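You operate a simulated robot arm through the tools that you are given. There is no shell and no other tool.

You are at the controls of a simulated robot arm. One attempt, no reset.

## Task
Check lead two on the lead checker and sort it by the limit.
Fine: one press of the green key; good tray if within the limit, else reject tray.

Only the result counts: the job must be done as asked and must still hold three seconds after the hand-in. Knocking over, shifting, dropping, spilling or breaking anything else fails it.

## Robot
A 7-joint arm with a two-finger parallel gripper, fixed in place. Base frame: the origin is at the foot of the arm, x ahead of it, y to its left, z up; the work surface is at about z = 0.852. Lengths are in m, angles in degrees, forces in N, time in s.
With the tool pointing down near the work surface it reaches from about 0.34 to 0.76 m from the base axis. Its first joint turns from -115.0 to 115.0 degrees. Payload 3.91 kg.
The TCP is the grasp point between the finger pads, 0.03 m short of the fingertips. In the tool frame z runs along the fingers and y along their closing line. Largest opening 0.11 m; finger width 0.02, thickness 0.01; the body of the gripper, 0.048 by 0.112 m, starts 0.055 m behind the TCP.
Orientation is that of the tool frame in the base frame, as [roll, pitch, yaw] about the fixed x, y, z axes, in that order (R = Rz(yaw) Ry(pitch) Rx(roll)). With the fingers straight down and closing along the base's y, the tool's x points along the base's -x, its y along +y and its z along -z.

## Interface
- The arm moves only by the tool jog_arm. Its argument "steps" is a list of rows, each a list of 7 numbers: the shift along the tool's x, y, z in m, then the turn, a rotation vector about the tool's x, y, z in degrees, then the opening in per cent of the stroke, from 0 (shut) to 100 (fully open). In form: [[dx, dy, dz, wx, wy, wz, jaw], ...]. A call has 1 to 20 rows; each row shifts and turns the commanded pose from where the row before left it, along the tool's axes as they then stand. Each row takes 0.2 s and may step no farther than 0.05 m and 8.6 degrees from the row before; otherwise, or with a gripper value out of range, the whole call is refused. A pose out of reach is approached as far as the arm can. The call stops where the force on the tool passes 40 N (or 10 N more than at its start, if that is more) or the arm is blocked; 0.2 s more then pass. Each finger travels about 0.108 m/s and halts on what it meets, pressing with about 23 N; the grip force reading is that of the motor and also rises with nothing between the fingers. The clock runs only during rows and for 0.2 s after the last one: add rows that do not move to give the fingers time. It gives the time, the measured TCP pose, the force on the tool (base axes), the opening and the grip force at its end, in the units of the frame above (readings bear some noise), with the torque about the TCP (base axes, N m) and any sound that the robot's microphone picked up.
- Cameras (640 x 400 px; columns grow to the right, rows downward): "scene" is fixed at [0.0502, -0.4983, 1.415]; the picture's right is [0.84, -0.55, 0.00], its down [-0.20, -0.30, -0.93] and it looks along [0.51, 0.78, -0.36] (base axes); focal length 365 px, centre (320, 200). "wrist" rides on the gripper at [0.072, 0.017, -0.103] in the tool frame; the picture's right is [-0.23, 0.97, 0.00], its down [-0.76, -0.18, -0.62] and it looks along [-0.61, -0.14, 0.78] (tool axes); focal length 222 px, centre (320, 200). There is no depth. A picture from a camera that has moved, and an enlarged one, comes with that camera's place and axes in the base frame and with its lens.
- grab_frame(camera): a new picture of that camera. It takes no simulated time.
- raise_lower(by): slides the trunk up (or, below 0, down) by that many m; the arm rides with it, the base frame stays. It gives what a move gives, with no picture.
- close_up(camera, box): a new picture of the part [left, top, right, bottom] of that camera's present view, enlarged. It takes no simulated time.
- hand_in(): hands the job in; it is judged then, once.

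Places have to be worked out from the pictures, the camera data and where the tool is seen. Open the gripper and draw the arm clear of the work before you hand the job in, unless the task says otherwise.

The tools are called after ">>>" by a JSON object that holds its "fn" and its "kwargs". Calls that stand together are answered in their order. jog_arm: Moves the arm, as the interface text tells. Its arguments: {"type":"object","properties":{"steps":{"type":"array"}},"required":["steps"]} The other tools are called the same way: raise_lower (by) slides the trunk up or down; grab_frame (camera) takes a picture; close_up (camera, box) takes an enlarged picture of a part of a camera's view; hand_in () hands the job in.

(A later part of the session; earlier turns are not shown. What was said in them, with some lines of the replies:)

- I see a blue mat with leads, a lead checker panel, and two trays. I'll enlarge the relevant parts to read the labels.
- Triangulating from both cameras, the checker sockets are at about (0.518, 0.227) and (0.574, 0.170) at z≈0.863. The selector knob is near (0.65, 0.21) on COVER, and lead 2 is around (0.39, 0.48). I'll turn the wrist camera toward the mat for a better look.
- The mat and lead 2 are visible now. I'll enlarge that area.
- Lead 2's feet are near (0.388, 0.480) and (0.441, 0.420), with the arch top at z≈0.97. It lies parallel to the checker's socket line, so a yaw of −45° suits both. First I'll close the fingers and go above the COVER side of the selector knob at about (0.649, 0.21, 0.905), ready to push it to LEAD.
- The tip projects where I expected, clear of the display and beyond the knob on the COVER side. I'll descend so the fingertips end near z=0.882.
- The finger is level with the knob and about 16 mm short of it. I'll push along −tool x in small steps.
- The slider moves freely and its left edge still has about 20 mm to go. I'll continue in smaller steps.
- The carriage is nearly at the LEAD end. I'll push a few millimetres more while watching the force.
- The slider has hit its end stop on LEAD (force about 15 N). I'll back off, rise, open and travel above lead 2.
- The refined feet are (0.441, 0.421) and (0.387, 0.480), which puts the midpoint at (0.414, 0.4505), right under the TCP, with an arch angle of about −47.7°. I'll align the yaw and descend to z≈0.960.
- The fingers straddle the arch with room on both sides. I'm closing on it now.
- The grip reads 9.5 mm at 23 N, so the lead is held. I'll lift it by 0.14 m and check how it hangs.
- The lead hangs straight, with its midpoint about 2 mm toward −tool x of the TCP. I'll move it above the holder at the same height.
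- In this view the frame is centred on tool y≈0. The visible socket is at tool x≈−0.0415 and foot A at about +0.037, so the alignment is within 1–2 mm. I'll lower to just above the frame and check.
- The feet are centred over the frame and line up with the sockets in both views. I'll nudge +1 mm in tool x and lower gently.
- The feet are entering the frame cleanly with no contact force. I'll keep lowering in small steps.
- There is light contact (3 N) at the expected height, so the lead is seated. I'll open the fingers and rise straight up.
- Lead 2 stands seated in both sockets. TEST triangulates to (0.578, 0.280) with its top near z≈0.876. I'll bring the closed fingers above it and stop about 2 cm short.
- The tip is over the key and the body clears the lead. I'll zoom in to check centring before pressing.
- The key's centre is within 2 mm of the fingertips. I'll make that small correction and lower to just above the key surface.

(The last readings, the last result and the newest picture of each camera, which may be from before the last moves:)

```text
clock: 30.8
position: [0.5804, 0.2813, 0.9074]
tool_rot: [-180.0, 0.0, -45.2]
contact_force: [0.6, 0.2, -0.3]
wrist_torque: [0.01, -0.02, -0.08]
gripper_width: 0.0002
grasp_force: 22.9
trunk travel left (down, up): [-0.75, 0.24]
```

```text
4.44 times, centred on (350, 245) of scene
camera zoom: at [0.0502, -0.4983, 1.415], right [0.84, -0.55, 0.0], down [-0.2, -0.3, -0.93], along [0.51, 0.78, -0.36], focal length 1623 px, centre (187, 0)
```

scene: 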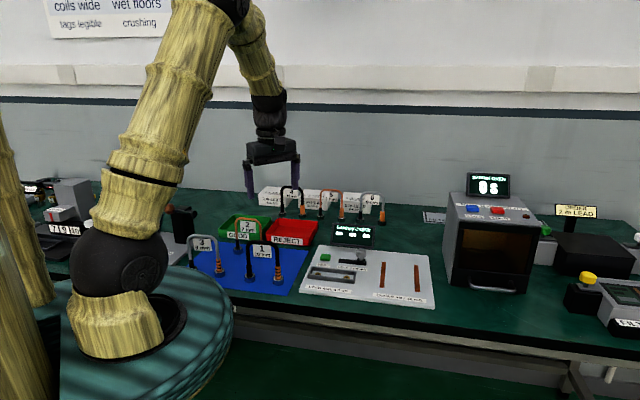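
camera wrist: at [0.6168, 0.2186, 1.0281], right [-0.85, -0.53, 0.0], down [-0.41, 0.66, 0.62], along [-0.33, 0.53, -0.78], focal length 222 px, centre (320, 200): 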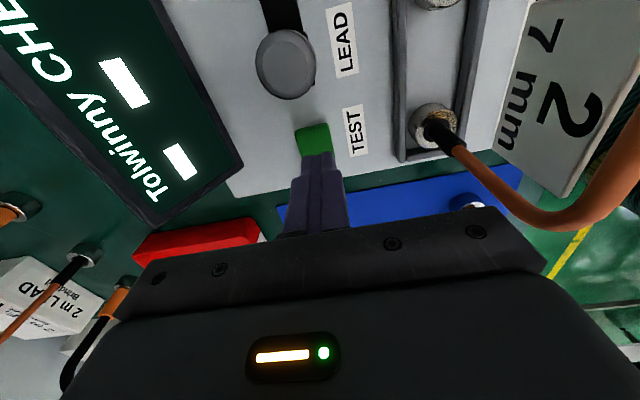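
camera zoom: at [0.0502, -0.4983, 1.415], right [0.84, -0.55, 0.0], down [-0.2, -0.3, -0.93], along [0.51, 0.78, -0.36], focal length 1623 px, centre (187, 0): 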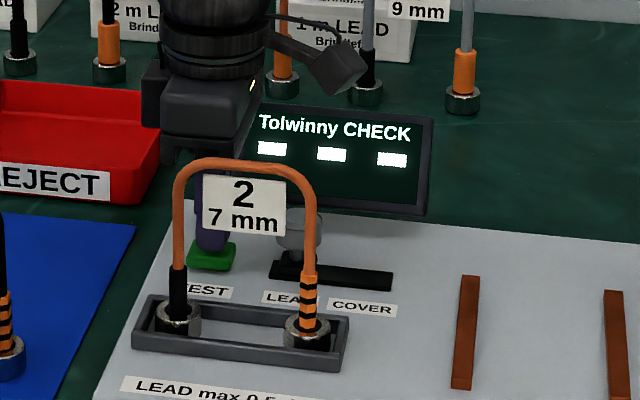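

The tip is about 1–2 mm above the key with no contact yet. I'll press in 1 mm steps.

>>> {"fn": "jog_arm", "kwargs": {"steps": [[0, 0, 0.001, 0, 0, 0, 0], [0, 0, 0.001, 0, 0, 0, 0], [0, 0, 0.001, 0, 0, 0, 0], [0, 0, 0.001, 0, 0, 0, 0]]}}

>>> {"fn": "close_up", "kwargs": {"camera": "scene", "box": [300, 200, 400, 290]}}

```text
clock: 31.8
position: [0.581, 0.2812, 0.9031]
tool_rot: [-180.0, 0.0, -45.1]
contact_force: [0.8, -0.9, 1.1]
wrist_torque: [0.0, 0.01, 0.0]
gripper_width: 0.0002
grasp_force: 22.9
trunk travel left (down, up): [-0.75, 0.24]
```

```text
4.44 times, centred on (350, 245) of scene
camera zoom: at [0.0502, -0.4983, 1.415], right [0.84, -0.55, 0.0], down [-0.2, -0.3, -0.93], along [0.51, 0.78, -0.36], focal length 1623 px, centre (187, 0)
```

zoom: 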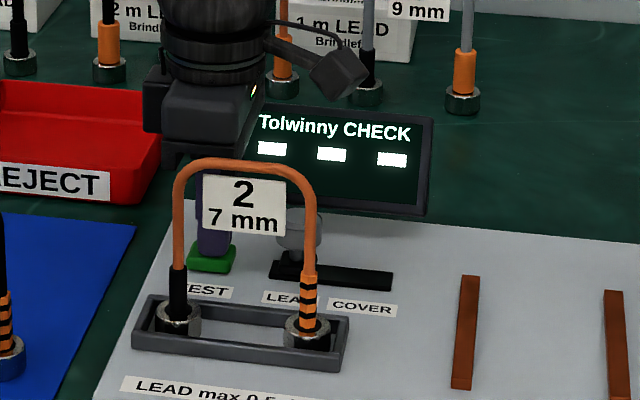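

Force is only about 1 N, so contact may just be starting. I'll keep pressing down.

>>> {"fn": "jog_arm", "kwargs": {"steps": [[0, 0, 0.001, 0, 0, 0, 0], [0, 0, 0.001, 0, 0, 0, 0], [0, 0, 0.001, 0, 0, 0, 0]]}}

>>> {"fn": "close_up", "kwargs": {"camera": "scene", "box": [300, 200, 400, 290]}}

```text
clock: 32.6
position: [0.5812, 0.281, 0.8999]
tool_rot: [-179.8, 0.0, -45.0]
contact_force: [0.6, 1.7, 4.7]
wrist_torque: [0.08, -0.02, 0.0]
gripper_width: 0.0002
grasp_force: 23.0
trunk travel left (down, up): [-0.75, 0.24]
heard: click
```

```text
4.44 times, centred on (350, 245) of scene
camera zoom: at [0.0502, -0.4983, 1.415], right [0.84, -0.55, 0.0], down [-0.2, -0.3, -0.93], along [0.51, 0.78, -0.36], focal length 1623 px, centre (187, 0)
```

zoom: 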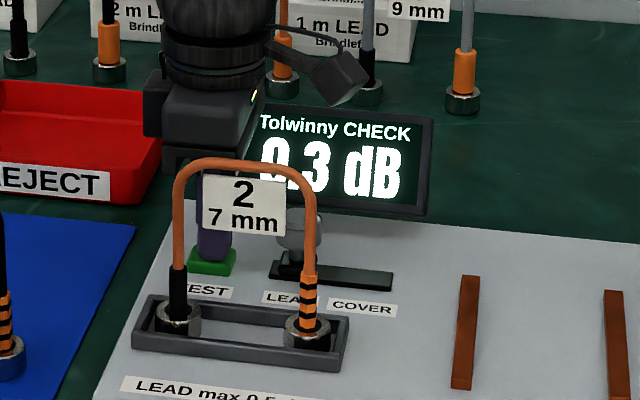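

The key clicked and the display shows "_.3 dB", with the first digit partly hidden. I'll lift straight off and read it unobstructed.

>>> {"fn": "jog_arm", "kwargs": {"steps": [[0, 0, -0.01, 0, 0, 0, 0], [0, 0, -0.03, 0, 0, 0, 0], [0, 0, -0.05, 0, 0, 0, 0], [0, 0, -0.05, 0, 0, 0, 0], [0, 0, -0.06, 0, 0, 0, 0]]}}

>>> {"fn": "close_up", "kwargs": {"camera": "scene", "box": [300, 200, 400, 290]}}

```text
refused: row 5 steps farther than a row can; nothing moved
```

```text
4.44 times, centred on (350, 245) of scene
camera zoom: at [0.0502, -0.4983, 1.415], right [0.84, -0.55, 0.0], down [-0.2, -0.3, -0.93], along [0.51, 0.78, -0.36], focal length 1623 px, centre (187, 0)
```

zoom: 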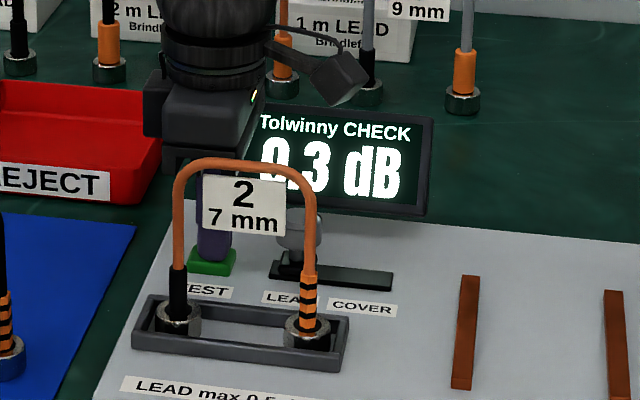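

That call was refused because the last row exceeded 0.05 m. I'll retry the lift with legal steps.

>>> {"fn": "jog_arm", "kwargs": {"steps": [[0, 0, -0.01, 0, 0, 0, 0], [0, 0, -0.03, 0, 0, 0, 0], [0, 0, -0.045, 0, 0, 0, 0], [0, 0, -0.045, 0, 0, 0, 0], [0, 0, -0.045, 0, 0, 0, 0], [0, 0, -0.025, 0, 0, 0, 0]]}}

>>> {"fn": "close_up", "kwargs": {"camera": "scene", "box": [300, 200, 400, 290]}}

>>> {"fn": "grab_frame", "kwargs": {"camera": "wrist"}}

```text
clock: 34.0
position: [0.5779, 0.2792, 1.1024]
tool_rot: [179.9, 0.1, -45.1]
contact_force: [-0.1, 0.4, 0.6]
wrist_torque: [0.02, 0.04, -0.02]
gripper_width: 0.0
grasp_force: 22.7
trunk travel left (down, up): [-0.75, 0.24]
```

```text
4.44 times, centred on (350, 245) of scene
camera zoom: at [0.0502, -0.4983, 1.415], right [0.84, -0.55, 0.0], down [-0.2, -0.3, -0.93], along [0.51, 0.78, -0.36], focal length 1623 px, centre (187, 0)
```

zoom: 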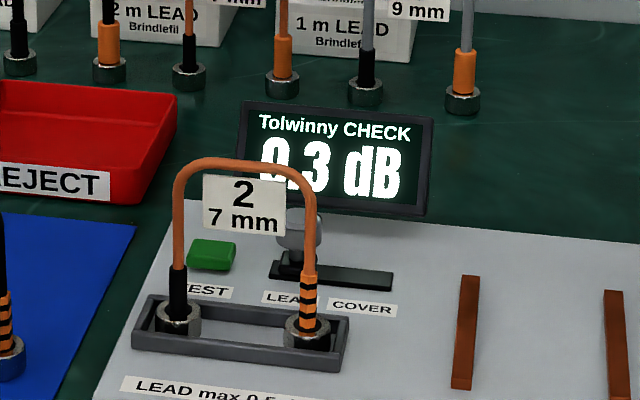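

```text
taken
camera wrist: at [0.6183, 0.2163, 1.2039], right [-0.85, -0.53, 0.0], down [-0.41, 0.66, 0.62], along [-0.33, 0.53, -0.78], focal length 222 px, centre (320, 200)
```

wrist: 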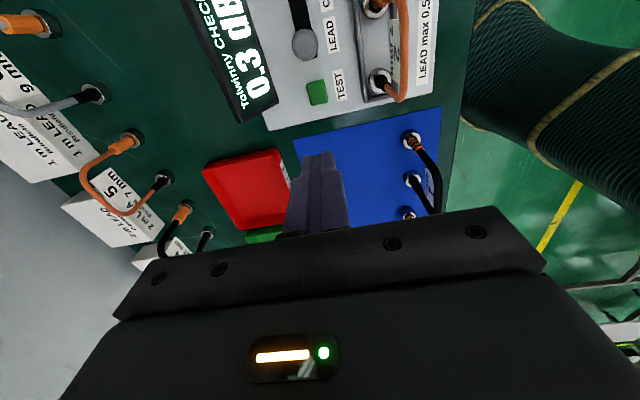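

>>> {"fn": "close_up", "kwargs": {"camera": "wrist", "box": [180, 0, 440, 130]}}

```text
2.46 times, centred on (310, 65) of wrist
camera zoom: at [0.6183, 0.2163, 1.2039], right [-0.85, -0.53, 0.0], down [-0.41, 0.66, 0.62], along [-0.33, 0.53, -0.78], focal length 547 px, centre (345, 532)
```

zoom: 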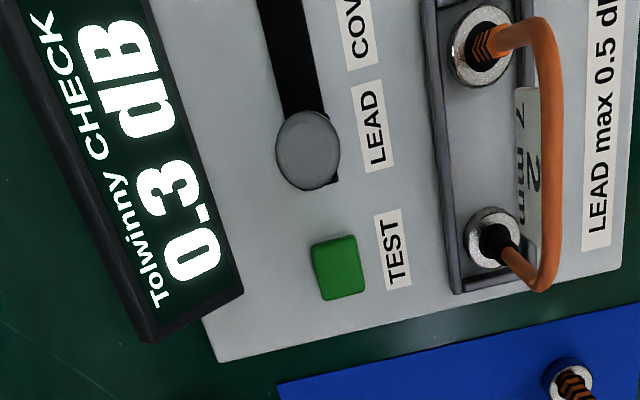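

It reads 0.3 dB, which is within the 0.5 dB limit, so lead 2 goes to the GOOD tray. I'll return above the lead with the fingers open, part way down.

>>> {"fn": "jog_arm", "kwargs": {"steps": [[0.012, 0.0278, 0, 0, 0, 0, 60], [0.012, 0.0278, 0, 0, 0, 0, 60], [0.0121, 0.0277, 0, 0, 0, 0, 60], [0, 0, 0.03, 0, 0, 0, 60], [0, 0, 0.03, 0, 0, 0, 60], [0, 0, 0, 0, 0, 0, 60]]}}

>>> {"fn": "grab_frame", "kwargs": {"camera": "wrist"}}

>>> {"fn": "close_up", "kwargs": {"camera": "scene", "box": [300, 180, 400, 290]}}

```text
clock: 35.4
position: [0.5455, 0.1931, 1.0395]
tool_rot: [-180.0, 0.1, -45.1]
contact_force: [0.1, 0.0, -0.1]
wrist_torque: [-0.03, 0.0, -0.02]
gripper_width: 0.066
grasp_force: 0.1
trunk travel left (down, up): [-0.75, 0.24]
```

```text
taken
camera wrist: at [0.5856, 0.1311, 1.1417], right [-0.85, -0.53, 0.0], down [-0.41, 0.66, 0.62], along [-0.33, 0.53, -0.78], focal length 222 px, centre (320, 200)
```

wrist: 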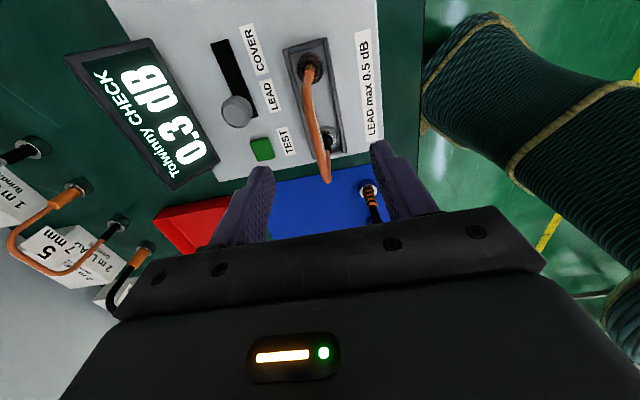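

```text
3.64 times, centred on (350, 235) of scene
camera zoom: at [0.0502, -0.4983, 1.415], right [0.84, -0.55, 0.0], down [-0.2, -0.3, -0.93], along [0.51, 0.78, -0.36], focal length 1328 px, centre (211, 73)
```

zoom: 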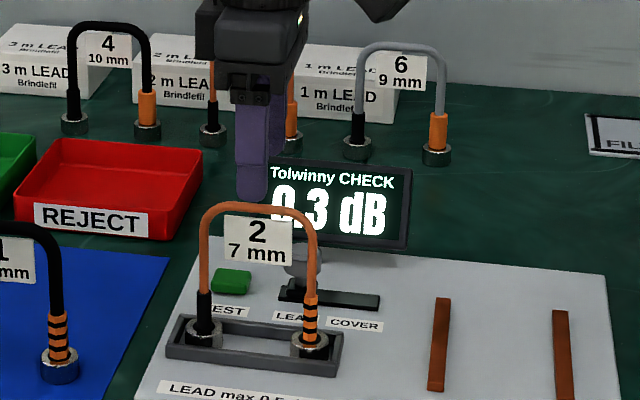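

I'm about 2 mm off in tool y from the earlier release pose. I'll correct that, descend to z≈0.972 and close on the arch.

>>> {"fn": "jog_arm", "kwargs": {"steps": [[0, -0.002, 0.025, 0, 0, 0, 60], [0, 0, 0.02, 0, 0, 0, 60], [0, 0, 0.015, 0, 0, 0, 60], [0, 0, 0.0075, 0, 0, 0, 60], [0, 0, 0, 0, 0, 0, 60]]}}

>>> {"fn": "grab_frame", "kwargs": {"camera": "wrist"}}

```text
clock: 36.6
position: [0.5503, 0.1961, 0.973]
tool_rot: [-180.0, 0.0, -45.1]
contact_force: [0.3, 0.0, -0.2]
wrist_torque: [0.0, -0.04, -0.02]
gripper_width: 0.0659
grasp_force: 0.1
trunk travel left (down, up): [-0.75, 0.24]
```

```text
taken
camera wrist: at [0.59, 0.1331, 1.0743], right [-0.85, -0.53, 0.0], down [-0.41, 0.66, 0.62], along [-0.33, 0.53, -0.78], focal length 222 px, centre (320, 200)
```

wrist: 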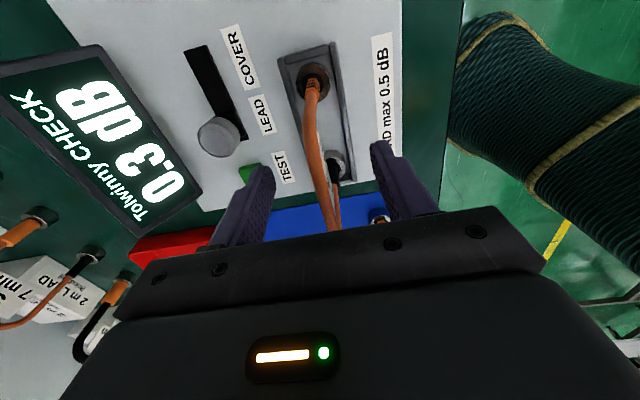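

The arch sits between the fingers. I'm closing to grip it.

>>> {"fn": "jog_arm", "kwargs": {"steps": [[0, 0.001, 0, 0, 0, 0, 30], [0, 0, 0, 0, 0, 0, 10], [0, 0, 0, 0, 0, 0, 0], [0, 0, 0, 0, 0, 0, 0], [0, 0, 0, 0, 0, 0, 0]]}}

>>> {"fn": "close_up", "kwargs": {"camera": "scene", "box": [180, 170, 330, 280]}}

>>> {"fn": "close_up", "kwargs": {"camera": "scene", "box": [300, 180, 400, 290]}}

```text
clock: 37.8
position: [0.549, 0.1951, 0.9724]
tool_rot: [180.0, 0.0, -45.0]
contact_force: [-0.3, 0.3, 0.4]
wrist_torque: [0.02, -0.01, 0.03]
gripper_width: 0.0096
grasp_force: 23.0
trunk travel left (down, up): [-0.75, 0.24]
```

```text
3.64 times, centred on (255, 225) of scene
camera zoom: at [0.0502, -0.4983, 1.415], right [0.84, -0.55, 0.0], down [-0.2, -0.3, -0.93], along [0.51, 0.78, -0.36], focal length 1328 px, centre (556, 109)
```

zoom: 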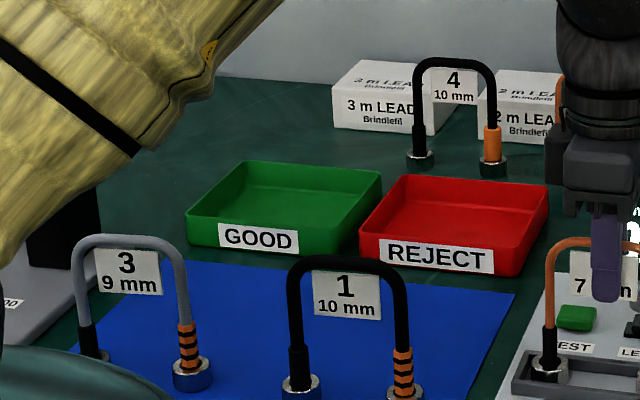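

```text
3.64 times, centred on (350, 235) of scene
camera zoom: at [0.0502, -0.4983, 1.415], right [0.84, -0.55, 0.0], down [-0.2, -0.3, -0.93], along [0.51, 0.78, -0.36], focal length 1328 px, centre (211, 73)
```

zoom: 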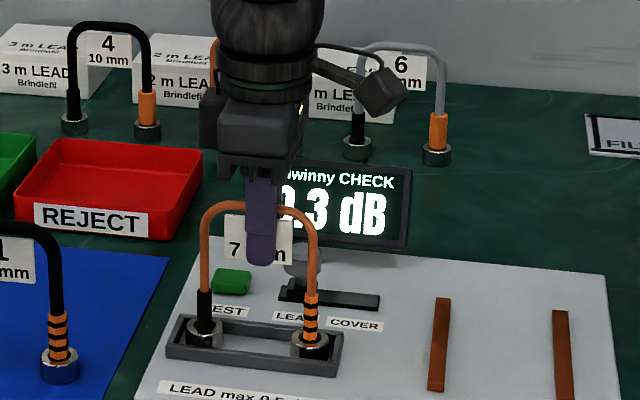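

The grip is firm (9.6 mm, 23 N). The GOOD tray spans roughly d −0.17…−0.03 along its front edge, and I'll aim at TCP (0.459, 0.595), which is just within reach. I'm lifting straight out and carrying the lead over.

>>> {"fn": "jog_arm", "kwargs": {"steps": [[0, 0, -0.01, 0, 0, 0, 0], [0, 0, -0.02, 0, 0, 0, 0], [0, 0, -0.03, 0, 0, 0, 0], [0, 0, -0.04, 0, 0, 0, 0], [0, 0, -0.03, 0, 0, 0, 0], [-0.03465, -0.0219, 0, 0, 0, 0, 0], [-0.03465, -0.0219, 0, 0, 0, 0, 0], [-0.03465, -0.0219, 0, 0, 0, 0, 0], [-0.03465, -0.0219, 0, 0, 0, 0, 0], [-0.03465, -0.0219, 0, 0, 0, 0, 0], [-0.03465, -0.0219, 0, 0, 0, 0, 0], [-0.03465, -0.0219, 0, 0, 0, 0, 0], [-0.03465, -0.0219, 0, 0, 0, 0, 0], [-0.03465, -0.0219, 0, 0, 0, 0, 0], [-0.03465, -0.0219, 0, 0, 0, 0, 0], [0, 0, 0, 0, 0, 0, 0]]}}

>>> {"fn": "close_up", "kwargs": {"camera": "scene", "box": [180, 130, 330, 280]}}

>>> {"fn": "grab_frame", "kwargs": {"camera": "wrist"}}

```text
clock: 41.2
position: [0.4476, 0.564, 1.098]
tool_rot: [179.8, 0.0, -45.1]
contact_force: [0.1, 1.1, -2.2]
wrist_torque: [-0.03, 0.05, 0.02]
gripper_width: 0.0097
grasp_force: 23.6
out of reach, approached as far as the arm can: row 15
trunk travel left (down, up): [-0.75, 0.24]
```

```text
2.67 times, centred on (255, 205) of scene
camera zoom: at [0.0502, -0.4983, 1.415], right [0.84, -0.55, 0.0], down [-0.2, -0.3, -0.93], along [0.51, 0.78, -0.36], focal length 974 px, centre (493, 187)
```

zoom: 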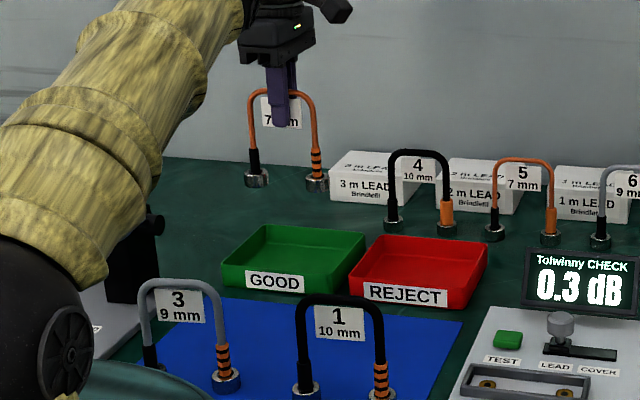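

```text
taken
camera wrist: at [0.4884, 0.5019, 1.2005], right [-0.85, -0.53, 0.0], down [-0.41, 0.67, 0.62], along [-0.33, 0.53, -0.78], focal length 222 px, centre (320, 200)
```

wrist: 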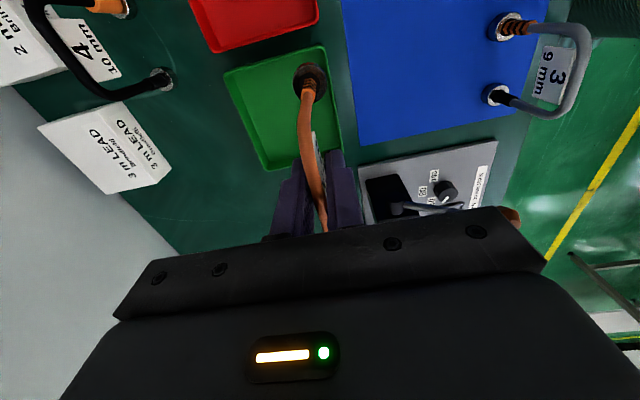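

The last row was out of reach at this height, so the arm stopped at r≈0.72. Lowering should extend the reach. The feet are still well above the tray rim, so I'll lower 4 cm and see where it settles.

>>> {"fn": "jog_arm", "kwargs": {"steps": [[0, 0, 0.02, 0, 0, 0, 0], [0, 0, 0.02, 0, 0, 0, 0], [0, 0, 0.01, 0, 0, 0, 0], [0, 0, 0, 0, 0, 0, 0]]}}

>>> {"fn": "close_up", "kwargs": {"camera": "scene", "box": [180, 130, 330, 280]}}

>>> {"fn": "close_up", "kwargs": {"camera": "wrist", "box": [210, 10, 390, 190]}}

```text
clock: 42.2
position: [0.4471, 0.5649, 1.0473]
tool_rot: [180.0, 0.0, -45.1]
contact_force: [-0.5, -1.0, -1.4]
wrist_torque: [-0.03, -0.03, 0.0]
gripper_width: 0.0097
grasp_force: 23.3
trunk travel left (down, up): [-0.75, 0.24]
```

```text
2.67 times, centred on (255, 205) of scene
camera zoom: at [0.0502, -0.4983, 1.415], right [0.84, -0.55, 0.0], down [-0.2, -0.3, -0.93], along [0.51, 0.78, -0.36], focal length 974 px, centre (493, 187)
```

zoom: 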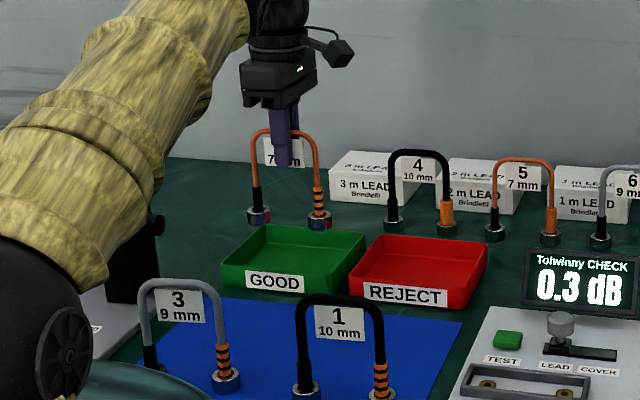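

```text
2.22 times, centred on (300, 100) of wrist
camera zoom: at [0.4877, 0.5024, 1.1504], right [-0.85, -0.53, 0.0], down [-0.41, 0.66, 0.62], along [-0.33, 0.53, -0.78], focal length 494 px, centre (364, 422)
```

zoom: 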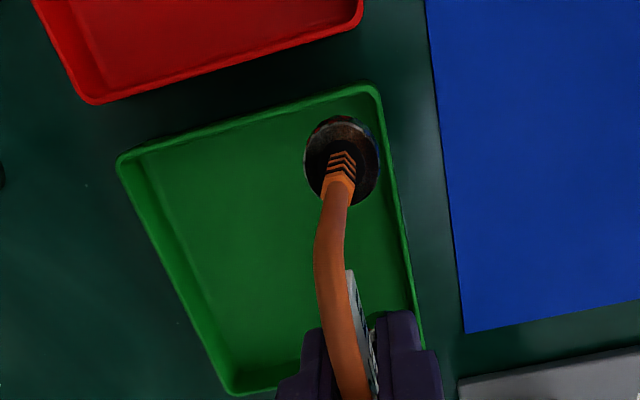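

The commanded pose was clipped to the actual one. In tool axes the tray spans x −0.092…0.049 and y −0.113…0.018, so I need to shift about −18 mm in x and −28 mm in y. I'll lower 3 cm more first, since the feet will still clear the rim, and then shift.

>>> {"fn": "jog_arm", "kwargs": {"steps": [[0, 0, 0.015, 0, 0, 0, 0], [0, 0, 0.013, 0, 0, 0, 0], [-0.009, -0.007, 0, 0, 0, 0, 0], [-0.009, -0.007, 0, 0, 0, 0, 0], [0, -0.007, 0, 0, 0, 0, 0], [0, -0.007, 0, 0, 0, 0, 0], [0, 0, 0, 0, 0, 0, 0]]}}

>>> {"fn": "close_up", "kwargs": {"camera": "scene", "box": [180, 130, 330, 280]}}

>>> {"fn": "close_up", "kwargs": {"camera": "wrist", "box": [210, 10, 390, 190]}}

```text
clock: 43.8
position: [0.4433, 0.5875, 1.0195]
tool_rot: [-179.9, 0.0, -45.1]
contact_force: [0.2, -0.4, -1.7]
wrist_torque: [-0.02, -0.01, 0.03]
gripper_width: 0.0095
grasp_force: 23.1
out of reach, approached as far as the arm can: row 5, 6
trunk travel left (down, up): [-0.75, 0.24]
```

```text
2.67 times, centred on (255, 205) of scene
camera zoom: at [0.0502, -0.4983, 1.415], right [0.84, -0.55, 0.0], down [-0.2, -0.3, -0.93], along [0.51, 0.78, -0.36], focal length 974 px, centre (493, 187)
```

zoom: 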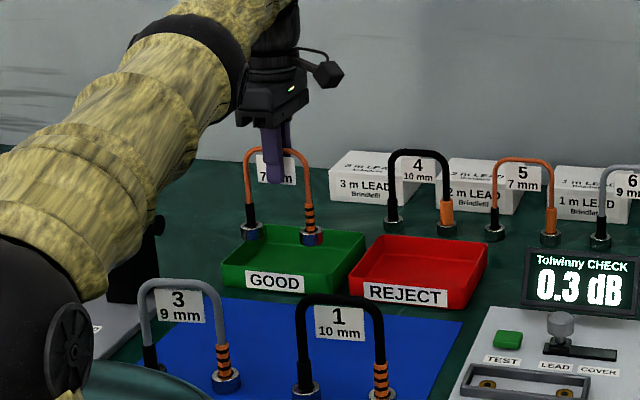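

```text
2.22 times, centred on (300, 100) of wrist
camera zoom: at [0.4839, 0.5246, 1.1221], right [-0.85, -0.53, 0.0], down [-0.41, 0.66, 0.62], along [-0.33, 0.53, -0.78], focal length 494 px, centre (364, 422)
```

zoom: 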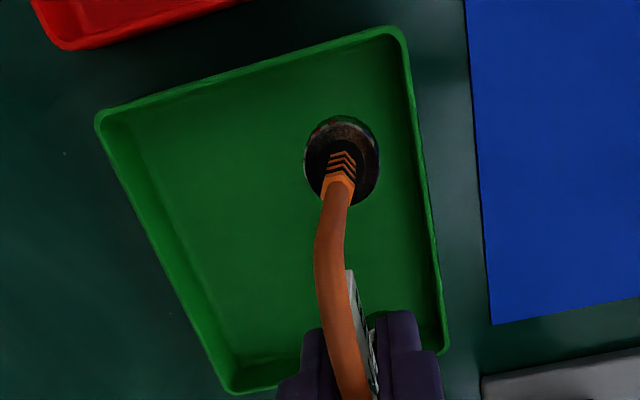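

The feet are now inside the tray outline with some clearance to the front wall. I'll lower 2 cm, shift 12 mm deeper and check.

>>> {"fn": "jog_arm", "kwargs": {"steps": [[0, 0, 0.01, 0, 0, 0, 0], [0, 0, 0.01, 0, 0, 0, 0], [0, -0.006, 0, 0, 0, 0, 0], [0, -0.006, 0, 0, 0, 0, 0], [0, 0, 0, 0, 0, 0, 0]]}}

>>> {"fn": "close_up", "kwargs": {"camera": "scene", "box": [190, 170, 310, 270]}}

>>> {"fn": "close_up", "kwargs": {"camera": "wrist", "box": [210, 10, 390, 190]}}

```text
clock: 45.0
position: [0.4468, 0.5865, 1.0002]
tool_rot: [-179.9, 0.0, -45.0]
contact_force: [0.2, -0.2, -1.0]
wrist_torque: [-0.01, -0.01, 0.01]
gripper_width: 0.0096
grasp_force: 23.2
out of reach, approached as far as the arm can: row 3, 4
trunk travel left (down, up): [-0.75, 0.24]
```

```text
4.00 times, centred on (250, 220) of scene
camera zoom: at [0.0502, -0.4983, 1.415], right [0.84, -0.55, 0.0], down [-0.2, -0.3, -0.93], along [0.51, 0.78, -0.36], focal length 1461 px, centre (600, 120)
```

zoom: 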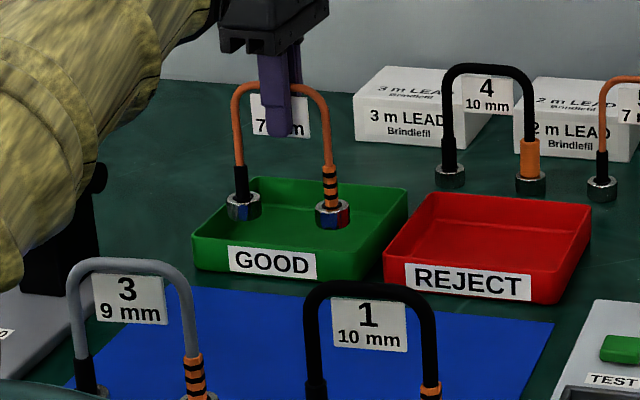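

```text
2.22 times, centred on (300, 100) of wrist
camera zoom: at [0.4872, 0.5238, 1.1032], right [-0.85, -0.53, 0.0], down [-0.41, 0.66, 0.62], along [-0.33, 0.53, -0.78], focal length 494 px, centre (364, 422)
```

zoom: 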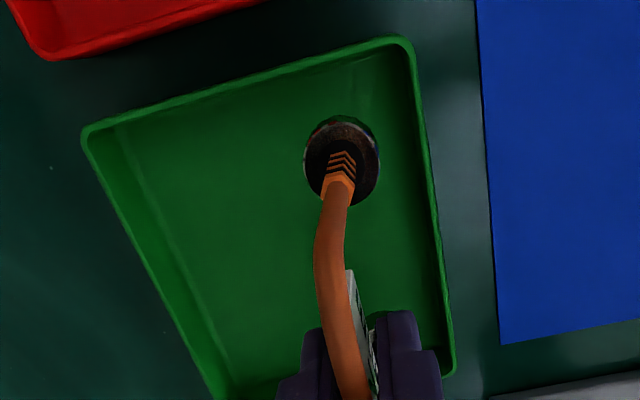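

The lead is well inside the tray outline and the arm is at its reach limit of r≈0.737. I'll shift −4 mm in x to centre it and lower toward the floor in small steps.

>>> {"fn": "jog_arm", "kwargs": {"steps": [[0, 0, 0.01, 0, 0, 0, 0], [-0.004, 0, 0.006, 0, 0, 0, 0], [0, 0, 0.005, 0, 0, 0, 0], [0, 0, 0.005, 0, 0, 0, 0], [0, 0, 0, 0, 0, 0, 0]]}}

>>> {"fn": "close_up", "kwargs": {"camera": "scene", "box": [190, 170, 310, 270]}}

>>> {"fn": "close_up", "kwargs": {"camera": "wrist", "box": [210, 10, 390, 190]}}

```text
clock: 46.2
position: [0.4441, 0.5892, 0.9718]
tool_rot: [180.0, 0.0, -45.2]
contact_force: [0.8, -0.7, -1.5]
wrist_torque: [-0.01, 0.04, -0.01]
gripper_width: 0.0096
grasp_force: 23.1
trunk travel left (down, up): [-0.75, 0.24]
```

```text
4.00 times, centred on (250, 220) of scene
camera zoom: at [0.0502, -0.4983, 1.415], right [0.84, -0.55, 0.0], down [-0.2, -0.3, -0.93], along [0.51, 0.78, -0.36], focal length 1461 px, centre (600, 120)
```

zoom: 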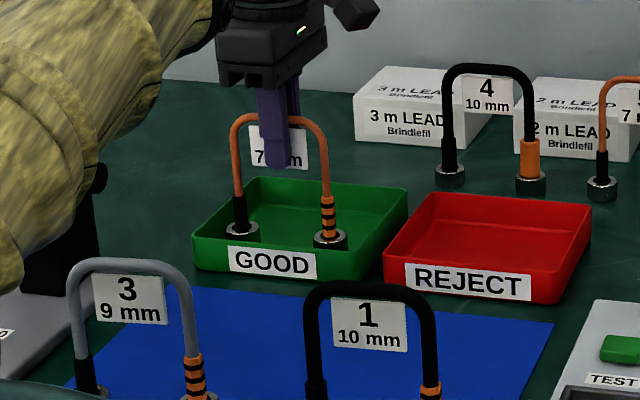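

```text
2.22 times, centred on (300, 100) of wrist
camera zoom: at [0.4844, 0.5261, 1.075], right [-0.85, -0.53, 0.0], down [-0.41, 0.66, 0.62], along [-0.33, 0.53, -0.78], focal length 494 px, centre (364, 422)
```

zoom: 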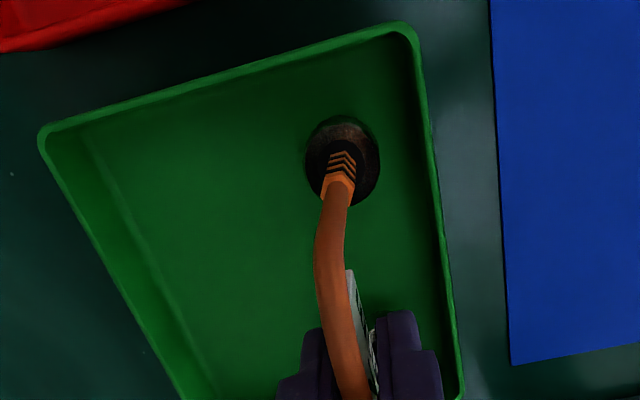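

The lead is hanging between the tray walls with no contact, and its feet should be a few millimetres above the floor. I'll lower in 2 mm steps until they touch.

>>> {"fn": "jog_arm", "kwargs": {"steps": [[0, 0, 0.002, 0, 0, 0, 0], [0, 0, 0.002, 0, 0, 0, 0], [0, 0, 0, 0, 0, 0, 0]]}}

```text
clock: 47.0
position: [0.4437, 0.5888, 0.9678]
tool_rot: [-179.9, -0.1, -45.1]
contact_force: [0.2, 0.5, -0.9]
wrist_torque: [-0.02, -0.01, -0.01]
gripper_width: 0.0096
grasp_force: 23.1
trunk travel left (down, up): [-0.75, 0.24]
```

No contact yet, so I'll continue in small steps.

>>> {"fn": "jog_arm", "kwargs": {"steps": [[0, 0, 0.0015, 0, 0, 0, 0], [0, 0, 0.0015, 0, 0, 0, 0], [0, 0, 0, 0, 0, 0, 0]]}}

```text
clock: 47.8
position: [0.4433, 0.5897, 0.9654]
tool_rot: [-180.0, -0.1, -45.1]
contact_force: [0.2, 0.3, -0.5]
wrist_torque: [-0.02, -0.01, 0.0]
gripper_width: 0.0096
grasp_force: 22.9
trunk travel left (down, up): [-0.75, 0.24]
```

>>> {"fn": "jog_arm", "kwargs": {"steps": [[0, 0, 0.001, 0, 0, 0, 0], [0, 0, 0.001, 0, 0, 0, 0], [0, 0, 0, 0, 0, 0, 0]]}}

>>> {"fn": "close_up", "kwargs": {"camera": "scene", "box": [190, 170, 310, 270]}}

```text
clock: 48.6
position: [0.4436, 0.5886, 0.9645]
tool_rot: [179.9, -0.1, -45.1]
contact_force: [1.7, -0.1, 1.4]
wrist_torque: [0.02, 0.02, 0.01]
gripper_width: 0.0096
grasp_force: 22.8
trunk travel left (down, up): [-0.75, 0.24]
```

```text
4.00 times, centred on (250, 220) of scene
camera zoom: at [0.0502, -0.4983, 1.415], right [0.84, -0.55, 0.0], down [-0.2, -0.3, -0.93], along [0.51, 0.78, -0.36], focal length 1461 px, centre (600, 120)
```

zoom: 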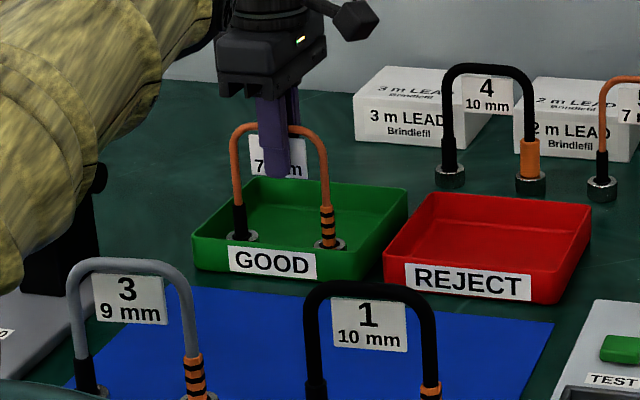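

Contact is starting at the expected floor height. I'll open the fingers gently; because reach shrinks with height, I'll then lift clear vertically with the trunk.

>>> {"fn": "jog_arm", "kwargs": {"steps": [[0, 0, 0, 0, 0, 0, 15], [0, 0, 0, 0, 0, 0, 30], [0, 0, 0, 0, 0, 0, 50], [0, 0, 0, 0, 0, 0, 65], [0, 0, 0, 0, 0, 0, 65], [0, 0, 0, 0, 0, 0, 65]]}}

>>> {"fn": "close_up", "kwargs": {"camera": "scene", "box": [190, 170, 310, 270]}}

>>> {"fn": "grab_frame", "kwargs": {"camera": "wrist"}}

```text
clock: 50.0
position: [0.443, 0.5896, 0.9638]
tool_rot: [180.0, 0.1, -45.1]
contact_force: [0.1, -1.1, 0.2]
wrist_torque: [-0.01, 0.01, -0.01]
gripper_width: 0.0715
grasp_force: 0.0
trunk travel left (down, up): [-0.75, 0.24]
```

```text
4.00 times, centred on (250, 220) of scene
camera zoom: at [0.0502, -0.4983, 1.415], right [0.84, -0.55, 0.0], down [-0.2, -0.3, -0.93], along [0.51, 0.78, -0.36], focal length 1461 px, centre (600, 120)
```

zoom: 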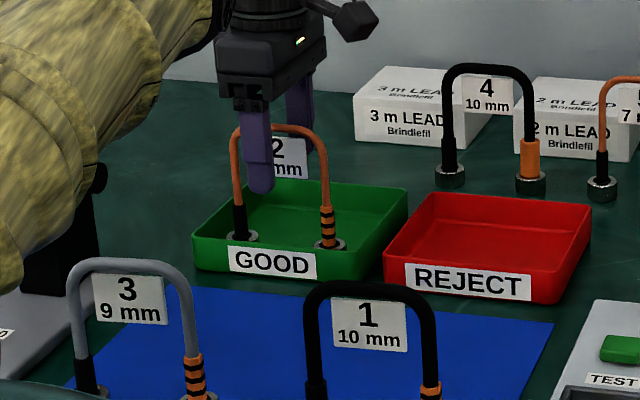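

```text
taken
camera wrist: at [0.4833, 0.5263, 1.0662], right [-0.85, -0.53, 0.0], down [-0.41, 0.66, 0.62], along [-0.33, 0.53, -0.78], focal length 222 px, centre (320, 200)
```

wrist: 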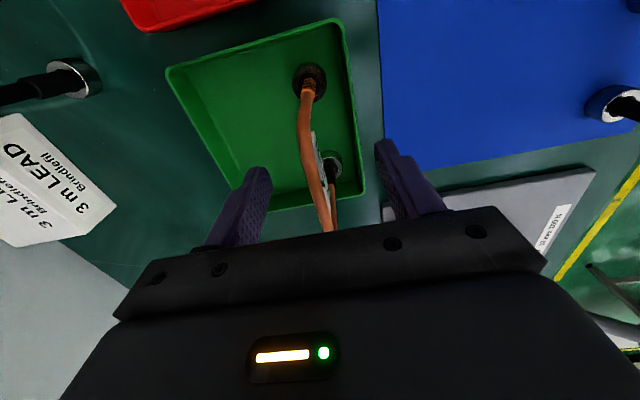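

The lead is standing free in the GOOD tray with the fingers open. I'll raise the trunk 0.15 m so the gripper lifts off straight up.

>>> {"fn": "raise_lower", "kwargs": {"by": 0.15}}

>>> {"fn": "grab_frame", "kwargs": {"camera": "scene"}}

```text
clock: 51.8
position: [0.443, 0.589, 1.1143]
tool_rot: [179.9, -0.1, -45.0]
contact_force: [0.4, -0.1, 0.3]
wrist_torque: [-0.01, -0.01, 0.01]
gripper_width: 0.0715
grasp_force: 0.0
trunk travel left (down, up): [-0.9, 0.09]
```

```text
taken
```

scene: 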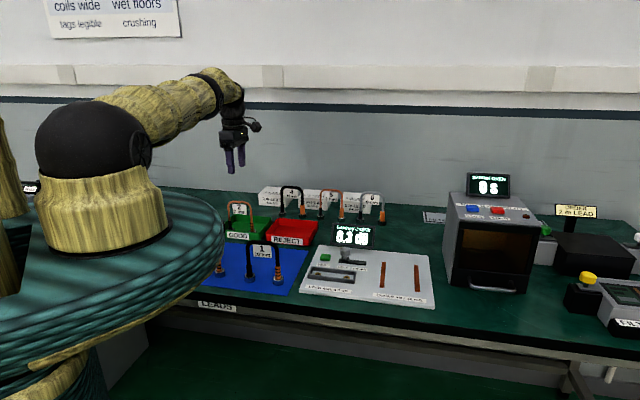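

The gripper has lifted clear and lead 2 stands in the GOOD tray. I'll draw the arm back from the tray and do a final check.

>>> {"fn": "jog_arm", "kwargs": {"steps": [[0.03, 0.03, 0, 0, 0, 0, 65], [0.03, 0.03, 0, 0, 0, 0, 65], [0.03, 0.03, -0.01, 0, 0, 0, 65], [0.03, 0.03, -0.01, 0, 0, 0, 65], [0.03, 0.03, -0.01, 0, 0, 0, 65], [0, 0, 0, 0, 0, 0, 65]]}}

>>> {"fn": "close_up", "kwargs": {"camera": "scene", "box": [190, 170, 390, 300]}}

>>> {"fn": "grab_frame", "kwargs": {"camera": "wrist"}}

```text
clock: 53.1
position: [0.4456, 0.3757, 1.1431]
tool_rot: [180.0, 0.1, -45.1]
contact_force: [0.4, 0.8, -0.5]
wrist_torque: [-0.04, 0.0, -0.02]
gripper_width: 0.0714
grasp_force: 0.1
trunk travel left (down, up): [-0.9, 0.09]
```

```text
3.08 times, centred on (290, 235) of scene
camera zoom: at [0.0502, -0.4983, 1.415], right [0.84, -0.55, 0.0], down [-0.2, -0.3, -0.93], along [0.51, 0.78, -0.36], focal length 1124 px, centre (412, 92)
```

zoom: 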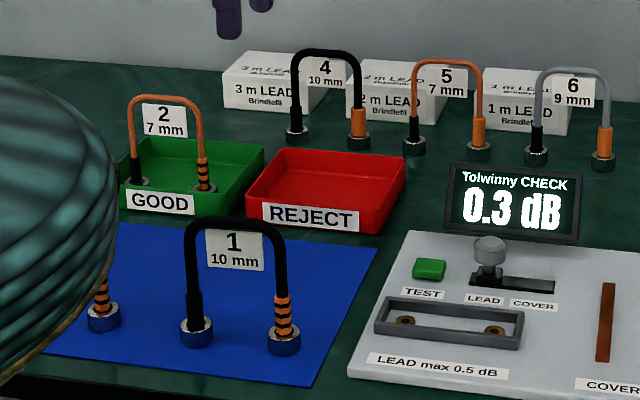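

```text
taken
camera wrist: at [0.4863, 0.3138, 1.2462], right [-0.85, -0.53, 0.0], down [-0.41, 0.66, 0.62], along [-0.33, 0.53, -0.78], focal length 222 px, centre (320, 200)
```

wrist: 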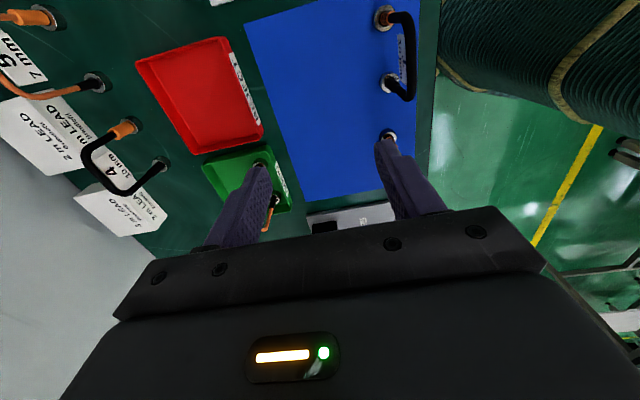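

Lead 2 stands in the GOOD tray and the display reads 0.3 dB. Everything else looks undisturbed, the gripper is open and the arm is clear, so I'm handing in.

>>> {"fn": "hand_in", "kwargs": {}}

```text
The job is handed in.
```

Lead two reads 0.3 dB on the lead checker. That is within the 0.5 dB limit, so I put it in the GOOD tray.

I moved the selector from COVER to LEAD, seated the lead in both sockets and pressed the green TEST key once. The selector is still on LEAD.

The lead was standing upright in the tray at hand-in, with the gripper open and the arm drawn back. Nothing else on the bench looked disturbed in the last pictures. I raised the trunk 0.15 m to lift clear of the tray and left it there.
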